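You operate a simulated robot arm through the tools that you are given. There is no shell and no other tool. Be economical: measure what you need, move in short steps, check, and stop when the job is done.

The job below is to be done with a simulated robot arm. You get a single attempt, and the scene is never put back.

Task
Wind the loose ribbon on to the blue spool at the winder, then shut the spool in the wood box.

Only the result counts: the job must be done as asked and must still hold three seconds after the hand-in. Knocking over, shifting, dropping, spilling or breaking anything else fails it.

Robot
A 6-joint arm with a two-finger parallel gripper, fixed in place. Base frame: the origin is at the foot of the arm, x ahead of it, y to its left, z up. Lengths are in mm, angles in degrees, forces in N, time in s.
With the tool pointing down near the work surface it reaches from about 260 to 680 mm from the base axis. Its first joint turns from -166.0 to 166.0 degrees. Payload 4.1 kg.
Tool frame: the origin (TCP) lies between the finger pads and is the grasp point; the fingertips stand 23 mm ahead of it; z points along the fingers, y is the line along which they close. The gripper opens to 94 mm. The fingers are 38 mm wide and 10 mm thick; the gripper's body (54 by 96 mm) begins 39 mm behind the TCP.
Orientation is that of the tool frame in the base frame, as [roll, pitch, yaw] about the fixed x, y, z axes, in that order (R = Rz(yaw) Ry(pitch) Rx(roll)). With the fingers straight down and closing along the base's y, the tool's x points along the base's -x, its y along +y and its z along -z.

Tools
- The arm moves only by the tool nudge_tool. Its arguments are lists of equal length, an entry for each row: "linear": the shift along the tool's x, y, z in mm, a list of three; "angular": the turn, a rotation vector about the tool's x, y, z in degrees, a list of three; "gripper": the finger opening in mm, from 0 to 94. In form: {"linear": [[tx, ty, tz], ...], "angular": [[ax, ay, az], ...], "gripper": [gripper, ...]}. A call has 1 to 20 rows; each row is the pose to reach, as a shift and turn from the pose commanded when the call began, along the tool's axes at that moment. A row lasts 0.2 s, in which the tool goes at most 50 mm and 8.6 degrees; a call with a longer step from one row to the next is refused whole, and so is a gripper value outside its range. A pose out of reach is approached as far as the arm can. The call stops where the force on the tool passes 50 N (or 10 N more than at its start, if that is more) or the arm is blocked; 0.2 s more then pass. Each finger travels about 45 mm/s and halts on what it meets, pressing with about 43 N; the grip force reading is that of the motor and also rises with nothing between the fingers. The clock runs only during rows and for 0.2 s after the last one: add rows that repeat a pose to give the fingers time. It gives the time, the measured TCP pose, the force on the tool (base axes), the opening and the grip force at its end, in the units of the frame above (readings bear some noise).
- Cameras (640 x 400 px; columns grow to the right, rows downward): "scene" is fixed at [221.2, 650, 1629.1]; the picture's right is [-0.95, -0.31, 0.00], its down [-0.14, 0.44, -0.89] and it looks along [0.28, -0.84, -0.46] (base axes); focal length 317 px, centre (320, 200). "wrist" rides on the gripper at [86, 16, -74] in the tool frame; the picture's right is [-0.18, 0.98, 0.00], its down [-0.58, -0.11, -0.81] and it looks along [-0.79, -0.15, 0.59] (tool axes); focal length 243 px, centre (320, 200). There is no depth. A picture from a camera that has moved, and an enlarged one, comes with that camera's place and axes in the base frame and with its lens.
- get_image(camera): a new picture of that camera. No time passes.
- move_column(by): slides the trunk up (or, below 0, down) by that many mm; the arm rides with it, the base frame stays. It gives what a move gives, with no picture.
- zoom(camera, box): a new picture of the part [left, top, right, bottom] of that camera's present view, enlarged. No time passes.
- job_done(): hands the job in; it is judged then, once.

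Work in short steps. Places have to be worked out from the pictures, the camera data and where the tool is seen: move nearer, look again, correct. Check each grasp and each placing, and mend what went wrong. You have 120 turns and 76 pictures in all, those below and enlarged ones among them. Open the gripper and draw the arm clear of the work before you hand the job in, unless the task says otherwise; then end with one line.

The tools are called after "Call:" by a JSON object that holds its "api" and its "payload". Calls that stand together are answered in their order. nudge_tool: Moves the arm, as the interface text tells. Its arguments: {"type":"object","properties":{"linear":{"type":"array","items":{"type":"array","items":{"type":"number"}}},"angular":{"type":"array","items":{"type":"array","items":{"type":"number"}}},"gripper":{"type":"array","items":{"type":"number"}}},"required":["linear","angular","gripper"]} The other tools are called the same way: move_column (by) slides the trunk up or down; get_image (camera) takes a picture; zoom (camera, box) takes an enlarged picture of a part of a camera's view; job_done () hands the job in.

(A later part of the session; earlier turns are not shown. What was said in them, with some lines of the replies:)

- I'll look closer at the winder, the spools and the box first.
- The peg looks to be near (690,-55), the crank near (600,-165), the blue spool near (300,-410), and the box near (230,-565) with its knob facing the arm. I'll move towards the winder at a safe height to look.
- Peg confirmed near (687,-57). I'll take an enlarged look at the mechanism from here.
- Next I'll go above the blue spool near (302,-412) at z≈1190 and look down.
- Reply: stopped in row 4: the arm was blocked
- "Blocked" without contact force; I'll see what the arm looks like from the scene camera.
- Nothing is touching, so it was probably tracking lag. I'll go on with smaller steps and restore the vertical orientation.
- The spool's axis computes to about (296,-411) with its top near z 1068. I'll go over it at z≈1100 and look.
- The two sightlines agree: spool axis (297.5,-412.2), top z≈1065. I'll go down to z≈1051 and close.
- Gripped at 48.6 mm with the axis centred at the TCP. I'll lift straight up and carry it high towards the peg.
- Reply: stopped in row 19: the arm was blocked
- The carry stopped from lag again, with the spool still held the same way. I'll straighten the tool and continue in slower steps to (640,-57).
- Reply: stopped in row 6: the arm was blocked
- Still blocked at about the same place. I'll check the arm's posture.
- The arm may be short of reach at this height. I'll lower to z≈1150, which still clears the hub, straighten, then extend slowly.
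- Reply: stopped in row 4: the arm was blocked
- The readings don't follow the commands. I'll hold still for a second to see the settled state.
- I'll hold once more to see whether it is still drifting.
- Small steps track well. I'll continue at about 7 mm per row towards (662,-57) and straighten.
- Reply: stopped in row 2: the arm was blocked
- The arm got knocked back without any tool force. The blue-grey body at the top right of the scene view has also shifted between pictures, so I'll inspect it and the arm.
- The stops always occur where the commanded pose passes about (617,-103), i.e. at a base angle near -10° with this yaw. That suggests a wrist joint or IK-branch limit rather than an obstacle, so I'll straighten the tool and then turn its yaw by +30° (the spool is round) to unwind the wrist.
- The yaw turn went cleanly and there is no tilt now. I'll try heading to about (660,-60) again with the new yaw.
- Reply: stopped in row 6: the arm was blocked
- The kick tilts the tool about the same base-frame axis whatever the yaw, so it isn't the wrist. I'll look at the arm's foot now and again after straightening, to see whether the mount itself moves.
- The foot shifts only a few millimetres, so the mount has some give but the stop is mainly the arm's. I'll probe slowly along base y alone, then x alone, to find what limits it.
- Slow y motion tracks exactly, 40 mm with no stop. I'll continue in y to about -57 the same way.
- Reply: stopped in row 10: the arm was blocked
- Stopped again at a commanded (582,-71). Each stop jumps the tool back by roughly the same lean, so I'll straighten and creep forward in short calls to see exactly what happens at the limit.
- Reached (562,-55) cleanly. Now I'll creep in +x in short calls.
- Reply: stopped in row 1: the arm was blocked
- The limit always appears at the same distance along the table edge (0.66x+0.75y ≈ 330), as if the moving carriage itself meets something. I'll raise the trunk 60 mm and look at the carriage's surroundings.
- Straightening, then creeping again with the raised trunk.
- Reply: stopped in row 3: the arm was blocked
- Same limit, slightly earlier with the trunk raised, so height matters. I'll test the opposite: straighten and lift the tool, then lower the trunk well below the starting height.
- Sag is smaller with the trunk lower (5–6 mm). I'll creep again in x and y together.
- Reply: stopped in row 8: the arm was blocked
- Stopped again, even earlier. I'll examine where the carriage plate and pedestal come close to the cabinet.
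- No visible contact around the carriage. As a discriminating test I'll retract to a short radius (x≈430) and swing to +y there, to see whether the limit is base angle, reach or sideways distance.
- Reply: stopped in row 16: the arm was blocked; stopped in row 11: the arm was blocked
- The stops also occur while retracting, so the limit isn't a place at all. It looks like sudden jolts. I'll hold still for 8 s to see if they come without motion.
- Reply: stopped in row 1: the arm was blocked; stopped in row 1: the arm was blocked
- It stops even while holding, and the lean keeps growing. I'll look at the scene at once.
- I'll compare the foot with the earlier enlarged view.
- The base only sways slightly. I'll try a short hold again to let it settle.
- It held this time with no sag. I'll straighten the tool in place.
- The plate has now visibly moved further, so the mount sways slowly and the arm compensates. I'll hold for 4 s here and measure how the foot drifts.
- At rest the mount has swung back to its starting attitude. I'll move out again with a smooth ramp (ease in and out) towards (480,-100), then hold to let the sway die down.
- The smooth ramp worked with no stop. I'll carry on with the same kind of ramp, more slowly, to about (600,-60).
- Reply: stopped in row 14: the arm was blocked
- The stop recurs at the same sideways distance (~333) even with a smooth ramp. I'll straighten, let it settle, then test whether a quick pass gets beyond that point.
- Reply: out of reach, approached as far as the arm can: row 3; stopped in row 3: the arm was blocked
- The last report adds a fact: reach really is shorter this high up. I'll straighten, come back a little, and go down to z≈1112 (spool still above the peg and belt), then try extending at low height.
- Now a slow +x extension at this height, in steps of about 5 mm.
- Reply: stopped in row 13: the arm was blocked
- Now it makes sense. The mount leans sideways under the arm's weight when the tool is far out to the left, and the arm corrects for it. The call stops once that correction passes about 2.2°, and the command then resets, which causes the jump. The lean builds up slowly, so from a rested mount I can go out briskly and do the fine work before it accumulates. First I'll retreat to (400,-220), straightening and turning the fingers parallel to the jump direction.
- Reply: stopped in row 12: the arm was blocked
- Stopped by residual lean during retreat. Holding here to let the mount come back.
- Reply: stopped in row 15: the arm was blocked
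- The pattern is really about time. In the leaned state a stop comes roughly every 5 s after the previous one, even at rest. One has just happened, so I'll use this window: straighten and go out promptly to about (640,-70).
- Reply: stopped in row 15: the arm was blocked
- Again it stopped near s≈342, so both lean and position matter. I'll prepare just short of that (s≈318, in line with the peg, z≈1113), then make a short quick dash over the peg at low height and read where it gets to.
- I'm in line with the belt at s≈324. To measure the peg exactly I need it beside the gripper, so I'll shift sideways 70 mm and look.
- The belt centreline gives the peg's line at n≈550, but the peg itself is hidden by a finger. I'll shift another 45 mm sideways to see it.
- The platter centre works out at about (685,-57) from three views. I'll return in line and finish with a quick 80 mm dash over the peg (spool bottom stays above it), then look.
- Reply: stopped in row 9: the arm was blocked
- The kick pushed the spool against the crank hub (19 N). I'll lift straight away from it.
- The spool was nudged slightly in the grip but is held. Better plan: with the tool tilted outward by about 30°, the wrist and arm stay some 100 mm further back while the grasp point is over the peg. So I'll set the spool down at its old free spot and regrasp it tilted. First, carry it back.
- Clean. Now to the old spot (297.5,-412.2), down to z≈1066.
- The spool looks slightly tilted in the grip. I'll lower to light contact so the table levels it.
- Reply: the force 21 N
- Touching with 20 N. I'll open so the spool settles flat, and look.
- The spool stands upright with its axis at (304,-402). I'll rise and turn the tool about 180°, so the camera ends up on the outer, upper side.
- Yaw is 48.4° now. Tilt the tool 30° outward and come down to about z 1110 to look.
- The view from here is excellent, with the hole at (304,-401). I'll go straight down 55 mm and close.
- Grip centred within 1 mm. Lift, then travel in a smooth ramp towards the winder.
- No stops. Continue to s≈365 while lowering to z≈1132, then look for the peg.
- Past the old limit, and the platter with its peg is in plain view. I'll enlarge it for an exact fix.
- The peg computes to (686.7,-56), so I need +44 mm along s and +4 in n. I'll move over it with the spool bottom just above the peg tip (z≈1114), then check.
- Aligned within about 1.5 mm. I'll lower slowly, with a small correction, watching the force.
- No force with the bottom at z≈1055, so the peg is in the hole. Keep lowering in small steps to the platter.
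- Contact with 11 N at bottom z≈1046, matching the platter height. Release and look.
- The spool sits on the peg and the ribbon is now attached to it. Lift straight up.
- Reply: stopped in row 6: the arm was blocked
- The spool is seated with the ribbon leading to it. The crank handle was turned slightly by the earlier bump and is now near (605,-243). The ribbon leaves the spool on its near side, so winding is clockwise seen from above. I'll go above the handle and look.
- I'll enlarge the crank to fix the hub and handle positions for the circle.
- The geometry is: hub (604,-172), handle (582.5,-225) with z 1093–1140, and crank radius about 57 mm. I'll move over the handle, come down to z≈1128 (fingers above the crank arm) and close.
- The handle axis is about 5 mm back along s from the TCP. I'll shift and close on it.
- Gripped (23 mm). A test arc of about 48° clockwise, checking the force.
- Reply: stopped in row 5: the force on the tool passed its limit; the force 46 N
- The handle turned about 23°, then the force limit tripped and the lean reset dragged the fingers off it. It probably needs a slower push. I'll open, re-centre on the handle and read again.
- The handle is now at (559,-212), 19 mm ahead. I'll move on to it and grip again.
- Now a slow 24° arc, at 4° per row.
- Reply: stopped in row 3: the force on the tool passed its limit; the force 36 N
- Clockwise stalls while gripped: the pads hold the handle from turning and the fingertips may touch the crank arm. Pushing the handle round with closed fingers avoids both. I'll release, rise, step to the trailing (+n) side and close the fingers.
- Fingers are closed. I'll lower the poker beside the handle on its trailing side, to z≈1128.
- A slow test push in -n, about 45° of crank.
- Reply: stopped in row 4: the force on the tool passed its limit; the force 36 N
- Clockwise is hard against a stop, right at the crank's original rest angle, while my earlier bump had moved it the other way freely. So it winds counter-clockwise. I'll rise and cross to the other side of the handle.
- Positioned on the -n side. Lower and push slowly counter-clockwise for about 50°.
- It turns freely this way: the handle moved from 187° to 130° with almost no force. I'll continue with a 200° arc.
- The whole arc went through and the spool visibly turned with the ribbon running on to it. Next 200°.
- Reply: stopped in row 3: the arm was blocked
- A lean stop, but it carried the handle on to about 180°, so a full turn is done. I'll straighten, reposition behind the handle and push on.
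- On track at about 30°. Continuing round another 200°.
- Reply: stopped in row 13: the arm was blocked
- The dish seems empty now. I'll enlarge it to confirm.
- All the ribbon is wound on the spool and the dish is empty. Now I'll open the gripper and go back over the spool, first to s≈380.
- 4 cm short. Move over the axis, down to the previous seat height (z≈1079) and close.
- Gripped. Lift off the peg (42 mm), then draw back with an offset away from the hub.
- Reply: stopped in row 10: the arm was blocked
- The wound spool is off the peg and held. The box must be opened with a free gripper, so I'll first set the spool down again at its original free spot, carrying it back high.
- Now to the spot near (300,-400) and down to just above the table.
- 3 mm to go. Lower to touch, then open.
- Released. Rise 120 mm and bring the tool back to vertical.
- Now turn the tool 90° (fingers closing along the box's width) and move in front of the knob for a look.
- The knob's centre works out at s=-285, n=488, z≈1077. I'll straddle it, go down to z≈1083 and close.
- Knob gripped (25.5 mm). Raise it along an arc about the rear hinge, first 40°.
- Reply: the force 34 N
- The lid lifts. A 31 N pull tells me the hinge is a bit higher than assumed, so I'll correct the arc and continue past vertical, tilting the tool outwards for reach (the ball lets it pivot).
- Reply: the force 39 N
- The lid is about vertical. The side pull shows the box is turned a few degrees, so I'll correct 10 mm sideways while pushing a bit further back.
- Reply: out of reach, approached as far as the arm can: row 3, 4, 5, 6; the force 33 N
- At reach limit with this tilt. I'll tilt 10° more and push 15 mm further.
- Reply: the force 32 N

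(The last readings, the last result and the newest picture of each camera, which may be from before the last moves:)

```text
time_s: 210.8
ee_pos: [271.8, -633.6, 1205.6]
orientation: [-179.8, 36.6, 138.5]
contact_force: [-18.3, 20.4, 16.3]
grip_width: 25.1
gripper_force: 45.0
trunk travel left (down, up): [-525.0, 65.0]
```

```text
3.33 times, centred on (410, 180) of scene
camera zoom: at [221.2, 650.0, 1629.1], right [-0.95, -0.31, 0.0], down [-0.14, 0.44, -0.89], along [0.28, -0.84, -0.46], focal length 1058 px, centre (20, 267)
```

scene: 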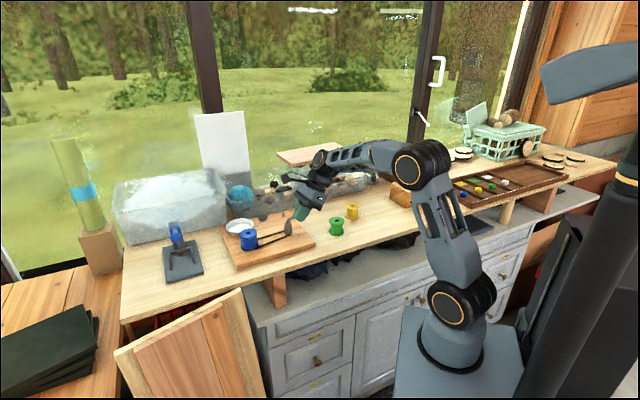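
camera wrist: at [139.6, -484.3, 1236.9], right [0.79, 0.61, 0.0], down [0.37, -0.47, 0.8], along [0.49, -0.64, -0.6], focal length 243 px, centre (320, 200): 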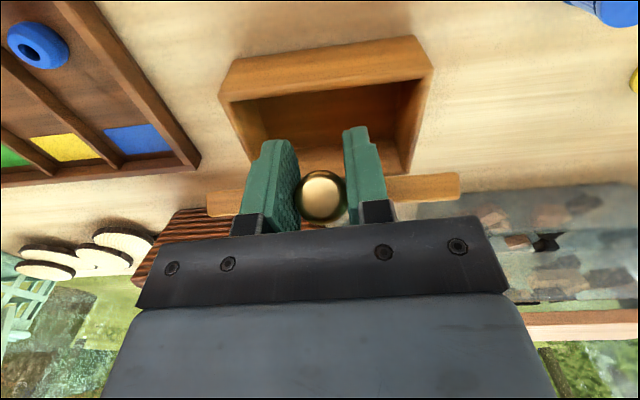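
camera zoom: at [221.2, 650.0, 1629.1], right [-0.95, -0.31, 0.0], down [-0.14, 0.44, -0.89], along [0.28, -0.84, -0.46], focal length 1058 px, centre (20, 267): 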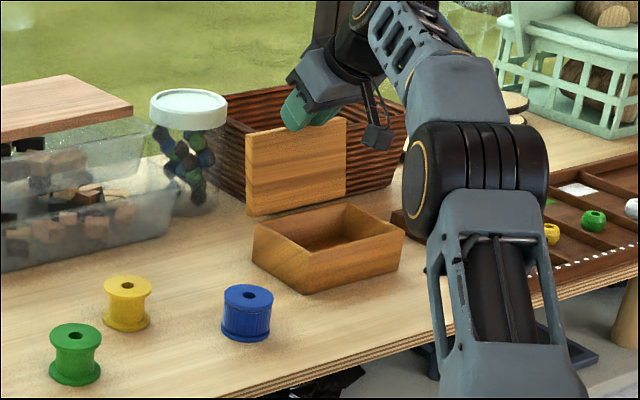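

The lid stands open past vertical. Release the knob and withdraw along the tool axis.

Call:
{"api": "nudge_tool", "payload": {"linear": [[0, 0, 0], [0, 0, 0], [0, 0, 0], [0, 0, -6], [0, 0, -18], [0, 0, -32], [0, 0, -45], [0, 0, -50]], "angular": [[0, 0, 0], [0, 0, 0], [0, 0, 0], [0, 0, 0], [0, 0, 0], [0, 0, 0], [0, 0, 0], [0, 0, 0]], "gripper": [25, 40, 55, 60, 60, 60, 60, 60]}}

Call:
{"api": "zoom", "payload": {"camera": "scene", "box": [340, 120, 480, 240]}}

```text
time_s: 212.6
ee_pos: [247.9, -624.7, 1240.9]
orientation: [179.7, 36.3, 138.2]
contact_force: [-0.5, 0.0, -0.1]
grip_width: 60.0
gripper_force: 0.1
trunk travel left (down, up): [-525.0, 65.0]
```

```text
3.33 times, centred on (410, 180) of scene
camera zoom: at [221.2, 650.0, 1629.1], right [-0.95, -0.31, 0.0], down [-0.14, 0.44, -0.89], along [0.28, -0.84, -0.46], focal length 1058 px, centre (20, 267)
```

zoom: 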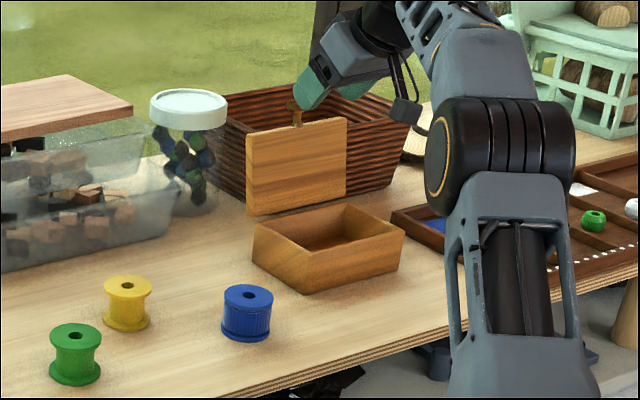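

The lid stays open. I have two pictures left, so I'll rely on coordinates. The box centre computes to (227,-587), with about 130×85 mm inside. First, retreat from the lid and bring the tool vertical.

Call:
{"api": "nudge_tool", "payload": {"linear": [[5, 0, -4], [16, 0, -12], [32, 0, -23], [48, 0, -35], [64, 0, -47], [77, 0, -56], [86, 0, -62], [89, 0, -64.7], [89, 0, -64.7], [89, 0, -64.7]], "angular": [[0, 0, 0], [0, 0, 0], [0, 3, 0], [0, 9, 0], [0, 16, 0], [0, 23, 0], [0, 30, 0], [0, 35, 0], [0, 36.2, 0], [0, 36.2, 0]], "gripper": [60, 60, 60, 60, 70, 80, 94, 94, 94, 94]}}

```text
time_s: 214.8
ee_pos: [169.6, -549.3, 1243.2]
orientation: [179.8, 0.2, 138.3]
contact_force: [0.1, -0.1, -0.2]
grip_width: 93.7
gripper_force: 0.0
trunk travel left (down, up): [-525.0, 65.0]
```

Go over the spool at (299.5,-398), z≈1110.

Call:
{"api": "nudge_tool", "payload": {"linear": [[0, 4, 2], [0, 14, 6], [1, 29, 13], [1, 47, 23], [1, 66, 35], [2, 86, 49], [2, 106, 64], [2, 126, 80], [3, 145, 95], [3, 163, 109], [3, 178, 120], [3, 190, 128], [3.2, 197, 132], [3.2, 199, 133], [3.2, 199, 133]], "angular": [[0, 0, 0.5], [0, 0, 1], [0, 0, 1.5], [0, 0, 2], [0, 0, 2.5], [0, 0, 3], [0, 0, 3.5], [0, 0, 4], [0, 0, 4], [0, 0, 4], [0, 0, 4], [0, 0, 4], [0, 0, 4], [0, 0, 4], [0, 0, 4]], "gripper": [94, 94, 94, 94, 94, 94, 94, 94, 94, 94, 94, 94, 94, 94, 94]}}

```text
time_s: 218.0
ee_pos: [298.0, -393.9, 1108.7]
orientation: [179.9, 0.2, 134.3]
contact_force: [0.4, 0.0, 0.4]
grip_width: 94.2
gripper_force: 0.1
trunk travel left (down, up): [-525.0, 65.0]
```

Small correction, descend to z≈1050 and close.

Call:
{"api": "nudge_tool", "payload": {"linear": [[-2, -1, 4], [-4.3, -2.1, 14], [-4.3, -2.1, 28], [-4.3, -2.1, 42], [-4.3, -2.1, 53], [-4.3, -2.1, 58], [-4.3, -2.1, 58], [-4.3, -2.1, 58], [-4.3, -2.1, 58], [-4.3, -2.1, 58], [-4.3, -2.1, 58], [-4.3, -2.1, 58]], "angular": [[0, 0, 0], [0, 0, 0], [0, 0, 0], [0, 0, 0], [0, 0, 0], [0, 0, 0], [0, 0, 0], [0, 0, 0], [0, 0, 0], [0, 0, 0], [0, 0, 0], [0, 0, 0]], "gripper": [94, 94, 94, 94, 94, 94, 82, 68, 54, 42, 40, 40]}}

```text
time_s: 220.6
ee_pos: [300.6, -398.7, 1051.6]
orientation: [179.9, 0.2, 134.4]
contact_force: [-0.6, 0.5, 0.4]
grip_width: 50.8
gripper_force: 43.0
trunk travel left (down, up): [-525.0, 65.0]
```

Closed. Lift a little and confirm the grip.

Call:
{"api": "nudge_tool", "payload": {"linear": [[0, 0, -3], [0, 0, -12], [0, 0, -27], [0, 0, -45], [0, 0, -63], [0, 0, -80], [0, 0, -92], [0, 0, -98], [0, 0, -98]], "angular": [[0, 0, 0], [0, 0, 0], [0, 0, 0], [0, 0, 0], [0, 0, 0], [0, 0, 0], [0, 0, 0], [0, 0, 0], [0, 0, 0]], "gripper": [40, 40, 40, 40, 40, 40, 40, 40, 40]}}

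```text
time_s: 222.6
ee_pos: [301.6, -399.2, 1149.4]
orientation: [179.9, 0.2, 134.5]
contact_force: [-0.1, 0.4, -0.5]
grip_width: 50.6
gripper_force: 43.3
trunk travel left (down, up): [-525.0, 65.0]
```

Held (50.6 mm across the flange). Carry it over the box to (219,-578.5).

Call:
{"api": "nudge_tool", "payload": {"linear": [[-1, -3, 0], [-5, -12, 0], [-10, -26, 0], [-17, -44, 0], [-25, -64, 0], [-34, -86, 0], [-42, -108, 0], [-50, -129, 0], [-58, -148, 0], [-64, -164, 0], [-69, -176, 0], [-72, -182, 0], [-73, -185, 0], [-73, -185, 0]], "angular": [[0, 0, 0], [0, 0, 0], [0, 0, 0], [0, 0, 0], [0, 0, 0], [0, 0, 0], [0, 0, 0], [0, 0, 0], [0, 0, 0], [0, 0, 0], [0, 0, 0], [0, 0, 0], [0, 0, 0], [0, 0, 0]], "gripper": [40, 40, 40, 40, 40, 40, 40, 40, 40, 40, 40, 40, 40, 40]}}

Call:
{"api": "get_image", "payload": {"camera": "wrist"}}

```text
time_s: 225.6
ee_pos: [218.8, -581.5, 1149.3]
orientation: [179.9, 0.2, 134.5]
contact_force: [0.2, 0.4, 0.6]
grip_width: 50.7
gripper_force: 43.2
trunk travel left (down, up): [-525.0, 65.0]
```

```text
1 pictures are left
camera wrist: at [170.1, -510.9, 1222.7], right [0.83, 0.56, 0.0], down [0.33, -0.49, 0.81], along [0.45, -0.67, -0.59], focal length 243 px, centre (320, 200)
```

wrist: 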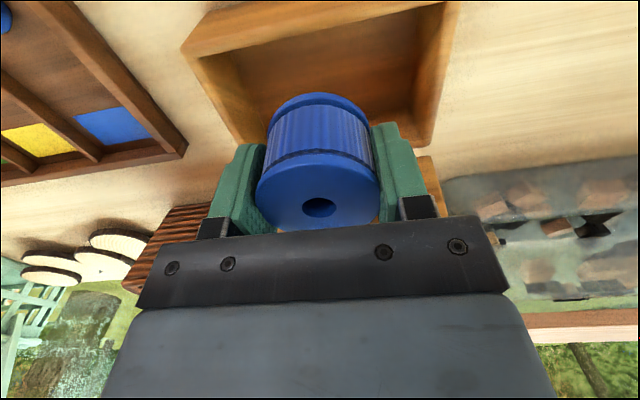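

Over the box, 8 mm forward of centre, all clear. Lower 80 mm, then slowly to the floor.

Call:
{"api": "nudge_tool", "payload": {"linear": [[0, 0, 4], [0, 0, 14], [0, 0, 28], [0, 0, 43], [0, 0, 57], [0, 0, 68], [0, 0, 76], [0, 0, 79], [0, 0, 80], [0, 0, 80]], "angular": [[0, 0, 0], [0, 0, 0], [0, 0, 0], [0, 0, 0], [0, 0, 0], [0, 0, 0], [0, 0, 0], [0, 0, 0], [0, 0, 0], [0, 0, 0]], "gripper": [40, 40, 40, 40, 40, 40, 40, 40, 40, 40]}}

Call:
{"api": "nudge_tool", "payload": {"linear": [[0, 0, 2], [0, 0, 4], [0, 0, 5.5], [0, 0, 7], [0, 0, 7]], "angular": [[0, 0, 0], [0, 0, 0], [0, 0, 0], [0, 0, 0], [0, 0, 0]], "gripper": [40, 40, 40, 40, 40]}}

```text
time_s: 227.8
ee_pos: [218.6, -582.7, 1069.0]
orientation: [179.9, 0.2, 134.4]
contact_force: [-0.3, 0.2, -0.9]
grip_width: 50.4
gripper_force: 43.1
trunk travel left (down, up): [-525.0, 65.0]
```

```text
time_s: 229.0
ee_pos: [219.8, -582.0, 1060.7]
orientation: [179.9, 0.2, 134.4]
contact_force: [-0.4, 0.5, 0.1]
grip_width: 50.7
gripper_force: 43.0
trunk travel left (down, up): [-525.0, 65.0]
```

No contact yet at z=1061 (bottom ≈1031). A few millimetres more in small steps.

Call:
{"api": "nudge_tool", "payload": {"linear": [[0, 0, 1], [0, 0, 2], [0, 0, 3], [0, 0, 3]], "angular": [[0, 0, 0], [0, 0, 0], [0, 0, 0], [0, 0, 0]], "gripper": [40, 40, 40, 40]}}

```text
time_s: 230.0
ee_pos: [219.3, -581.9, 1059.3]
orientation: [-179.9, 0.3, 134.5]
contact_force: [0.9, -2.1, 7.7]
grip_width: 50.7
gripper_force: 42.7
trunk travel left (down, up): [-525.0, 65.0]
```

Floor contact (8 N). Open and rise straight up.

Call:
{"api": "nudge_tool", "payload": {"linear": [[0, 0, 0], [0, 0, 0], [0, 0, 0], [0, 0, 0], [0, 0, -5], [0, 0, -17], [0, 0, -35], [0, 0, -55], [0, 0, -75], [0, 0, -90], [0, 0, -98], [0, 0, -100]], "angular": [[0, 0, 0], [0, 0, 0], [0, 0, 0], [0, 0, 0], [0, 0, 0], [0, 0, 0], [0, 0, 0], [0, 0, 0], [0, 0, 0], [0, 0, 0], [0, 0, 0], [0, 0, 0]], "gripper": [58, 68, 78, 80, 80, 80, 80, 80, 80, 80, 80, 80]}}

```text
time_s: 232.6
ee_pos: [220.1, -584.1, 1159.1]
orientation: [179.9, 0.1, 134.4]
contact_force: [0.4, 0.7, 0.2]
grip_width: 80.2
gripper_force: 0.0
trunk travel left (down, up): [-525.0, 65.0]
```

Spool is in the box. To close the lid I'll regrip the knob the way I left it and reverse the arc. First go up and back to the earlier staging pose.

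Call:
{"api": "nudge_tool", "payload": {"linear": [[3, 0, -8], [12, -1, -22], [24, -2, -40], [37, -3, -58], [48, -4, -73], [56, -5, -81], [59.4, -4.9, -84], [59.4, -4.9, -84]], "angular": [[0, 0, -0.5], [0, 0, -1], [0, 0, -2], [0, 0, -3], [0, 0, -4], [0, 0, -4], [0, 0, -4], [0, 0, -4]], "gripper": [80, 80, 75, 70, 65, 60, 60, 60]}}

```text
time_s: 234.4
ee_pos: [174.4, -544.5, 1245.7]
orientation: [179.9, 0.2, 138.3]
contact_force: [0.1, 0.4, 0.3]
grip_width: 60.2
gripper_force: 0.0
trunk travel left (down, up): [-525.0, 65.0]
```

Tilt to 36° and move to the pose 50 mm short of the knob.

Call:
{"api": "nudge_tool", "payload": {"linear": [[0, 0, -5], [0, 0, -8], [-3, 0, -8], [-10, -1, -8], [-22, -2, -8], [-36, -4, -7], [-52, -5, -5], [-68, -7, -3], [-83, -8, 0], [-96, -10, 3], [-105, -11, 4.5], [-108.2, -11, 4.8], [-108.2, -11, 4.8]], "angular": [[0, -3, 0], [0, -9, 0], [0, -15, 0], [0, -21, 0], [0, -27, 0], [0, -33, 0], [0, -36, 0], [0, -36.4, 0], [0, -36.4, 0], [0, -36.4, 0], [0, -36.4, 0], [0, -36.4, 0], [0, -36.4, 0]], "gripper": [60, 60, 60, 60, 60, 60, 60, 60, 60, 60, 60, 60, 60]}}

```text
time_s: 237.2
ee_pos: [248.4, -623.5, 1238.3]
orientation: [179.9, 36.6, 138.4]
contact_force: [0.2, -0.3, 0.2]
grip_width: 60.1
gripper_force: 0.0
trunk travel left (down, up): [-525.0, 65.0]
```

Advance 41 mm along the tool (8 mm sideways) to the remembered knob place and close.

Call:
{"api": "nudge_tool", "payload": {"linear": [[0, 3, 3], [0, 6, 11], [0, 8, 22], [0, 8, 32], [0, 8, 39], [0, 8, 41], [0, 8, 41], [0, 8, 41], [0, 8, 41], [0, 8, 41], [0, 8, 41]], "angular": [[0, 0, 0], [0, 0, 0], [0, 0, 0], [0, 0, 0], [0, 0, 0], [0, 0, 0], [0, 0, 0], [0, 0, 0], [0, 0, 0], [0, 0, 0], [0, 0, 0]], "gripper": [60, 60, 60, 60, 60, 60, 48, 36, 24, 12, 10]}}

```text
time_s: 239.6
ee_pos: [270.5, -632.8, 1206.0]
orientation: [179.9, 36.8, 138.3]
contact_force: [-6.0, 0.5, 7.3]
grip_width: 24.9
gripper_force: 45.1
trunk travel left (down, up): [-525.0, 65.0]
```

Knob held again (24.9 mm). From the two end poses the hinge is at z≈1084 with radius 121 mm. I'll swing the lid back down to about 40°, untilting as I go.

Call:
{"api": "nudge_tool", "payload": {"linear": [[6.8, 0.7, -6.6], [15, 1.4, -13.3], [23.5, 2.2, -19.2], [32.4, 3, -24.5], [41.8, 3.7, -28.9], [51.4, 4.4, -32.4], [61.2, 5.1, -35], [71.2, 5.8, -36.9], [81.3, 6.4, -37.7], [91.5, 7, -37.6], [101.5, 7.6, -36.6], [111.2, 8.1, -34.7], [111.2, 8.1, -34.7]], "angular": [[0, 0, 0], [0, 3, 0], [0, 6, 0], [0, 9, 0], [0, 12, 0], [0, 16, 0], [0, 20, 0], [0, 24, 0], [0, 28, 0], [0, 32, 0], [0, 35, 0], [0, 36.8, 0], [0, 36.8, 0]], "gripper": [10, 10, 10, 10, 10, 10, 10, 10, 10, 10, 10, 10, 10]}}

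```text
time_s: 242.4
ee_pos: [193.2, -554.9, 1167.2]
orientation: [179.9, -0.2, 138.4]
contact_force: [-0.3, -0.2, -0.9]
grip_width: 10.0
gripper_force: 0.1
trunk travel left (down, up): [-525.0, 65.0]
```

The fingers read 10 mm, so the knob slipped out on the way and the lid has either fallen shut or is still up. I'll check by touch: reach for the knob at its closed position.

Call:
{"api": "nudge_tool", "payload": {"linear": [[8, 1, -2], [18, 2, -2], [26, 2.7, 0], [28.5, 2.7, 10], [28.5, 2.7, 24], [28.5, 2.7, 40], [28.5, 2.7, 56], [28.5, 2.7, 70], [28.5, 2.7, 80], [28.5, 2.7, 84], [28.5, 2.7, 84], [28.5, 2.7, 84], [28.5, 2.7, 84], [28.5, 2.7, 84], [28.5, 2.7, 84]], "angular": [[0, 0, 0], [0, 0, 0], [0, 0, 0], [0, 0, 0], [0, 0, 0], [0, 0, 0], [0, 0, 0], [0, 0, 0], [0, 0, 0], [0, 0, 0], [0, 0, 0], [0, 0, 0], [0, 0, 0], [0, 0, 0], [0, 0, 0]], "gripper": [25, 40, 55, 60, 60, 60, 60, 60, 60, 60, 48, 36, 24, 12, 10]}}

```text
time_s: 245.6
ee_pos: [175.8, -532.4, 1082.2]
orientation: [-179.9, -0.2, 138.3]
contact_force: [0.2, -0.3, -0.6]
grip_width: 9.8
gripper_force: 0.0
trunk travel left (down, up): [-525.0, 65.0]
```

No knob at the closed position, so the lid is still up. I'll go back to the staging pose and regrip it more deeply.

Call:
{"api": "nudge_tool", "payload": {"linear": [[0, 0, -5], [3, 0, -18], [8, 0, -36], [8, 0, -56], [8, 0, -78], [8, 0, -100], [8, 0, -122], [8, 0, -142], [8, 0, -155], [8, 0, -162], [8, 0, -163]], "angular": [[0, 0, 0], [0, 0, 0], [0, 0, 0], [0, 0, 0], [0, 0, 0], [0, 0, 0], [0, 0, 0], [0, 0, 0], [0, 0, 0], [0, 0, 0], [0, 0, 0]], "gripper": [30, 45, 60, 60, 60, 60, 60, 60, 60, 60, 60]}}

Call:
{"api": "nudge_tool", "payload": {"linear": [[0, 0, -4], [0, 0, -6], [-3, 0, -6], [-10, -1, -6], [-22, -2, -6], [-36, -3, -5], [-52, -4, -4], [-68, -5, -2], [-83, -6, 0], [-96, -7, 2], [-104, -7, 4], [-107, -7, 4.5], [-107, -7, 4.5]], "angular": [[0, -3, 0], [0, -9, 0], [0, -15, 0], [0, -21, 0], [0, -27, 0], [0, -33, 0], [0, -36, 0], [0, -36.4, 0], [0, -36.4, 0], [0, -36.4, 0], [0, -36.4, 0], [0, -36.4, 0], [0, -36.4, 0]], "gripper": [60, 60, 60, 60, 60, 60, 60, 60, 60, 60, 60, 60, 60]}}

```text
time_s: 248.0
ee_pos: [169.4, -528.7, 1247.6]
orientation: [180.0, -0.1, 138.5]
contact_force: [-0.4, -0.4, -0.1]
grip_width: 60.2
gripper_force: 0.0
trunk travel left (down, up): [-525.0, 65.0]
```

```text
time_s: 250.8
ee_pos: [245.2, -604.6, 1242.0]
orientation: [179.9, 36.2, 138.3]
contact_force: [0.3, -1.0, -0.9]
grip_width: 59.9
gripper_force: 0.1
trunk travel left (down, up): [-525.0, 65.0]
```

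Advance on to the knob about 4 mm deeper than before and close.

Call:
{"api": "nudge_tool", "payload": {"linear": [[-2, -1, 4], [-5, -2, 13], [-8, -3.5, 26], [-9.1, -4.2, 39], [-9.1, -4.2, 49], [-9.1, -4.2, 55], [-9.1, -4.2, 55], [-9.1, -4.2, 55], [-9.1, -4.2, 55], [-9.1, -4.2, 55], [-9.1, -4.2, 55], [-9.1, -4.2, 55]], "angular": [[0, 0, 0], [0, 0, 0], [0, 0, 0], [0, 0, 0], [0, 0, 0], [0, 0, 0], [0, 0, 0], [0, 0, 0], [0, 0, 0], [0, 0, 0], [0, 0, 0], [0, 0, 0]], "gripper": [60, 60, 60, 60, 60, 60, 60, 48, 36, 24, 12, 10]}}

```text
time_s: 253.4
ee_pos: [263.7, -624.9, 1213.3]
orientation: [-178.4, 39.2, 139.1]
contact_force: [5.4, -6.1, 57.1]
grip_width: 25.9
gripper_force: 17.8
trunk travel left (down, up): [-525.0, 65.0]
stopped in row 12: the force on the tool passed its limit (the readings are from after the stop); the commanded pose is now the measured one
```

The fingertips met the lid (57 N), but something 26 mm wide is between the fingers. Ease back 4 mm while holding the grip, and read.

Call:
{"api": "nudge_tool", "payload": {"linear": [[0, 0, -2], [0, 0, -4], [0, 0, -4], [0, 0, -4]], "angular": [[0, 0, 0], [0, 0, 0], [0, 0, 0], [0, 0, 0]], "gripper": [10, 10, 10, 10]}}

```text
time_s: 253.7
ee_pos: [228.5, -588.4, 1201.2]
orientation: [177.3, 37.9, 136.7]
contact_force: [19.0, 31.4, 32.1]
grip_width: 27.4
gripper_force: 20.1
trunk travel left (down, up): [-525.0, 65.0]
stopped in row 1: the force on the tool passed its limit (the readings are from after the stop); the commanded pose is now the measured one
```

The knob is gripped and the lid has sprung forward with it to about 70°, past vertical. I'll continue lowering it along the arc.

Call:
{"api": "nudge_tool", "payload": {"linear": [[4, 0, -1], [10.2, 0.4, -2.8], [20.6, 0.8, -4.7], [31.2, 1.2, -5.7], [41.7, 1.6, -5.8], [52.2, 2, -4.9], [62.7, 2.3, -3.2], [62.7, 2.3, -3.2]], "angular": [[0, 0, 0], [0, 3, 0], [0, 7, 0], [0, 11, 0], [0, 15, 0], [0, 19, 0], [0, 23, 0], [0, 23, 0]], "gripper": [10, 10, 10, 10, 10, 10, 10, 10]}}

```text
time_s: 254.0
ee_pos: [188.3, -551.4, 1158.3]
orientation: [173.3, 37.1, 133.6]
contact_force: [-11.6, 9.6, 11.7]
grip_width: 27.0
gripper_force: 17.9
trunk travel left (down, up): [-525.0, 65.0]
stopped in row 1: the arm was blocked; the commanded pose is now the measured one
```

It's following the arc down (about 37° now). I'll check the state with a hold.

Call:
{"api": "nudge_tool", "payload": {"linear": [[0, 0, 0], [0, 0, 0], [0, 0, 0]], "angular": [[0, 0, 0], [0, 0, 0], [0, 0, 0]], "gripper": [10, 10, 10]}}

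```text
time_s: 254.3
ee_pos: [173.1, -634.8, 1177.0]
orientation: [-177.7, 41.9, 140.7]
contact_force: [5.8, 2.8, 1.9]
grip_width: 9.2
gripper_force: 1.7
trunk travel left (down, up): [-525.0, 65.0]
stopped in row 1: the force on the tool passed its limit (the readings are from after the stop); the commanded pose is now the measured one
```

The knob is free now and the arm jerked sideways. I'll open the fingers and rise away to a safe height, gently.

Call:
{"api": "nudge_tool", "payload": {"linear": [[0, 0, 0], [0, 0, -3], [2, 0, -8], [6, 0, -16], [10, 0, -26], [15, 0, -38], [20, 0, -50]], "angular": [[0, 0, 0], [0, 0, 0], [0, 0, 0], [0, 0, 0], [0, 0, 0], [0, 0, 0], [0, 0, 0]], "gripper": [10, 10, 10, 10, 10, 10, 10]}}

```text
time_s: 254.6
ee_pos: [-49.0, -731.5, 1088.9]
orientation: [170.7, 38.9, 123.6]
contact_force: [2.7, 0.0, -26.6]
grip_width: 9.8
gripper_force: 0.1
trunk travel left (down, up): [-525.0, 65.0]
stopped in row 1: the arm was blocked; the commanded pose is now the measured one
```

The arm is swinging hard to the right. Hold at once.

Call:
{"api": "nudge_tool", "payload": {"linear": [[0, 0, 0], [0, 0, 0]], "angular": [[0, 0, 0], [0, 0, 0]], "gripper": [10, 10]}}

Call:
{"api": "get_image", "payload": {"camera": "scene"}}

```text
time_s: 255.2
ee_pos: [23.9, -685.9, 1131.7]
orientation: [177.5, 41.0, 129.5]
contact_force: [-4.0, 3.2, -1.6]
grip_width: 10.1
gripper_force: 0.0
trunk travel left (down, up): [-525.0, 65.0]
```

```text
0 pictures are left
5 turns are left
```

scene: 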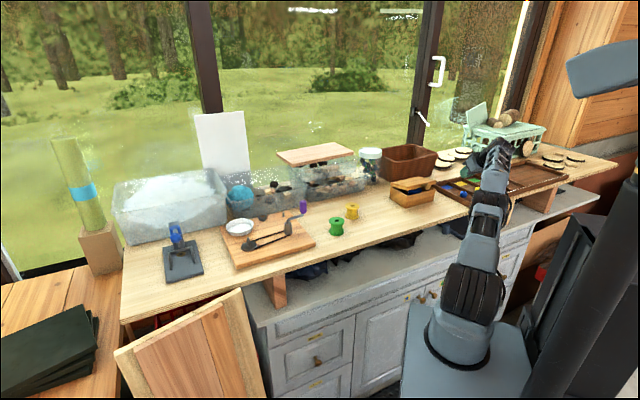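

The arm is steady again and nothing looks disturbed; the lid is nearly down but ajar. No pictures remain and I have few turns. I'll straighten the tool and move above the lid's front with closed fingers.

Call:
{"api": "nudge_tool", "payload": {"linear": [[-4, 1, -5], [-12, 4, -14], [-22, 11, -25], [-32, 22, -37], [-39, 36, -45], [-41.5, 52, -47.5], [-42, 69, -47.3], [-42.5, 87, -47], [-43, 105, -46.6], [-43.4, 123, -46.2], [-44, 141, -45.8], [-44.4, 158, -45.4], [-44.9, 174, -45], [-45.2, 188, -44.5], [-45.5, 200, -44.2], [-45.7, 209, -43.9], [-45.9, 215, -43.6], [-45.9, 216.6, -43.6], [-45.9, 216.6, -43.6]], "angular": [[0, 0, 0], [0, 0, 0], [0, 0, 0], [0, 3, 0], [0, 6, 0], [0, 9, 0], [0, 12, 0], [0, 15, 0], [0, 18, 0], [0, 21, 0], [0, 24, 0], [0, 27, 0], [0, 30, 0], [0, 33, 0], [0, 36, 0], [0, 39, 0], [0, 41, 0], [0, 41, 0], [0, 41, 0]], "gripper": [10, 10, 5, 0, 0, 0, 0, 0, 0, 0, 0, 0, 0, 0, 0, 0, 0, 0, 0]}}

```text
time_s: 259.2
ee_pos: [193.5, -568.8, 1199.2]
orientation: [177.5, -0.6, 131.4]
contact_force: [-0.4, 0.2, -0.2]
grip_width: 0.0
gripper_force: 42.1
out of reach, approached as far as the arm can: row 4, 5, 6, 7, 9, 10, 11, 12, 13, 14
trunk travel left (down, up): [-525.0, 65.0]
4 turns are left
```

Positioned over the lid's front edge area. Press slowly down to the closed height, hold, and come back up.

Call:
{"api": "nudge_tool", "payload": {"linear": [[0, 0, 6], [0, 0, 16], [0, 0, 27], [0, 0, 38], [0, 0, 49], [0, 0, 60], [0, 0, 70], [0, 0, 78], [0, 0, 84], [0, 0, 88], [0, 0, 90], [0, 0, 90]], "angular": [[0, 0, 0], [0, 0, 0], [0, 0, 0], [0, 0, 0], [0, 0, 0], [0, 0, 0], [0, 0, 0], [0, 0, 0], [0, 0, 0], [0, 0, 0], [0, 0, 0], [0, 0, 0]], "gripper": [0, 0, 0, 0, 0, 0, 0, 0, 0, 0, 0, 0]}}

```text
time_s: 262.0
ee_pos: [195.3, -563.2, 1115.2]
orientation: [178.7, 1.2, 131.4]
contact_force: [-7.5, -0.5, 48.0]
grip_width: 0.0
gripper_force: 42.4
trunk travel left (down, up): [-525.0, 65.0]
stopped in row 12: the force on the tool passed its limit (the readings are from after the stop); the commanded pose is now the measured one
3 turns are left
```

Firm contact (48 N) at tip z≈1092, the height I estimated for the closed lid top. Now rise clear and open the gripper.

Call:
{"api": "nudge_tool", "payload": {"linear": [[0, 0, -4], [0, 0, -14], [0, 0, -28], [0, 0, -44], [4, 2, -60], [10, 5, -76], [18, 9, -90], [26, 13, -100], [32, 16, -106], [36, 18, -110], [38, 19, -110], [38, 19, -110]], "angular": [[0, 0, 0], [0, 0, 0], [0, 0, 0], [0, 0, 0], [0, 0, 0], [0, 0, 0], [0, 0, 0], [0, 0, 0], [0, 0, 0], [0, 0, 0], [0, 0, 0], [0, 0, 0]], "gripper": [0, 0, 0, 0, 10, 20, 30, 40, 50, 60, 60, 60]}}

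```text
time_s: 264.6
ee_pos: [181.6, -526.3, 1216.3]
orientation: [178.0, 0.3, 131.5]
contact_force: [-0.1, 1.0, 0.0]
grip_width: 60.1
gripper_force: 0.0
trunk travel left (down, up): [-525.0, 65.0]
2 turns are left
```

The arm is clear with the gripper open, so I'm handing in.

Call:
{"api": "job_done", "payload": {}}

```text
The job is handed in.
```

I wound all the ribbon on to the blue spool, put the spool in the wood box and pressed the lid shut. I judged the lid closed from the 48 N contact at its closed height, because I had no pictures left. While I was closing it the arm jerked hard to the right over the bead tray and read 27 N. The last picture, taken just after that, showed nothing visibly disturbed.
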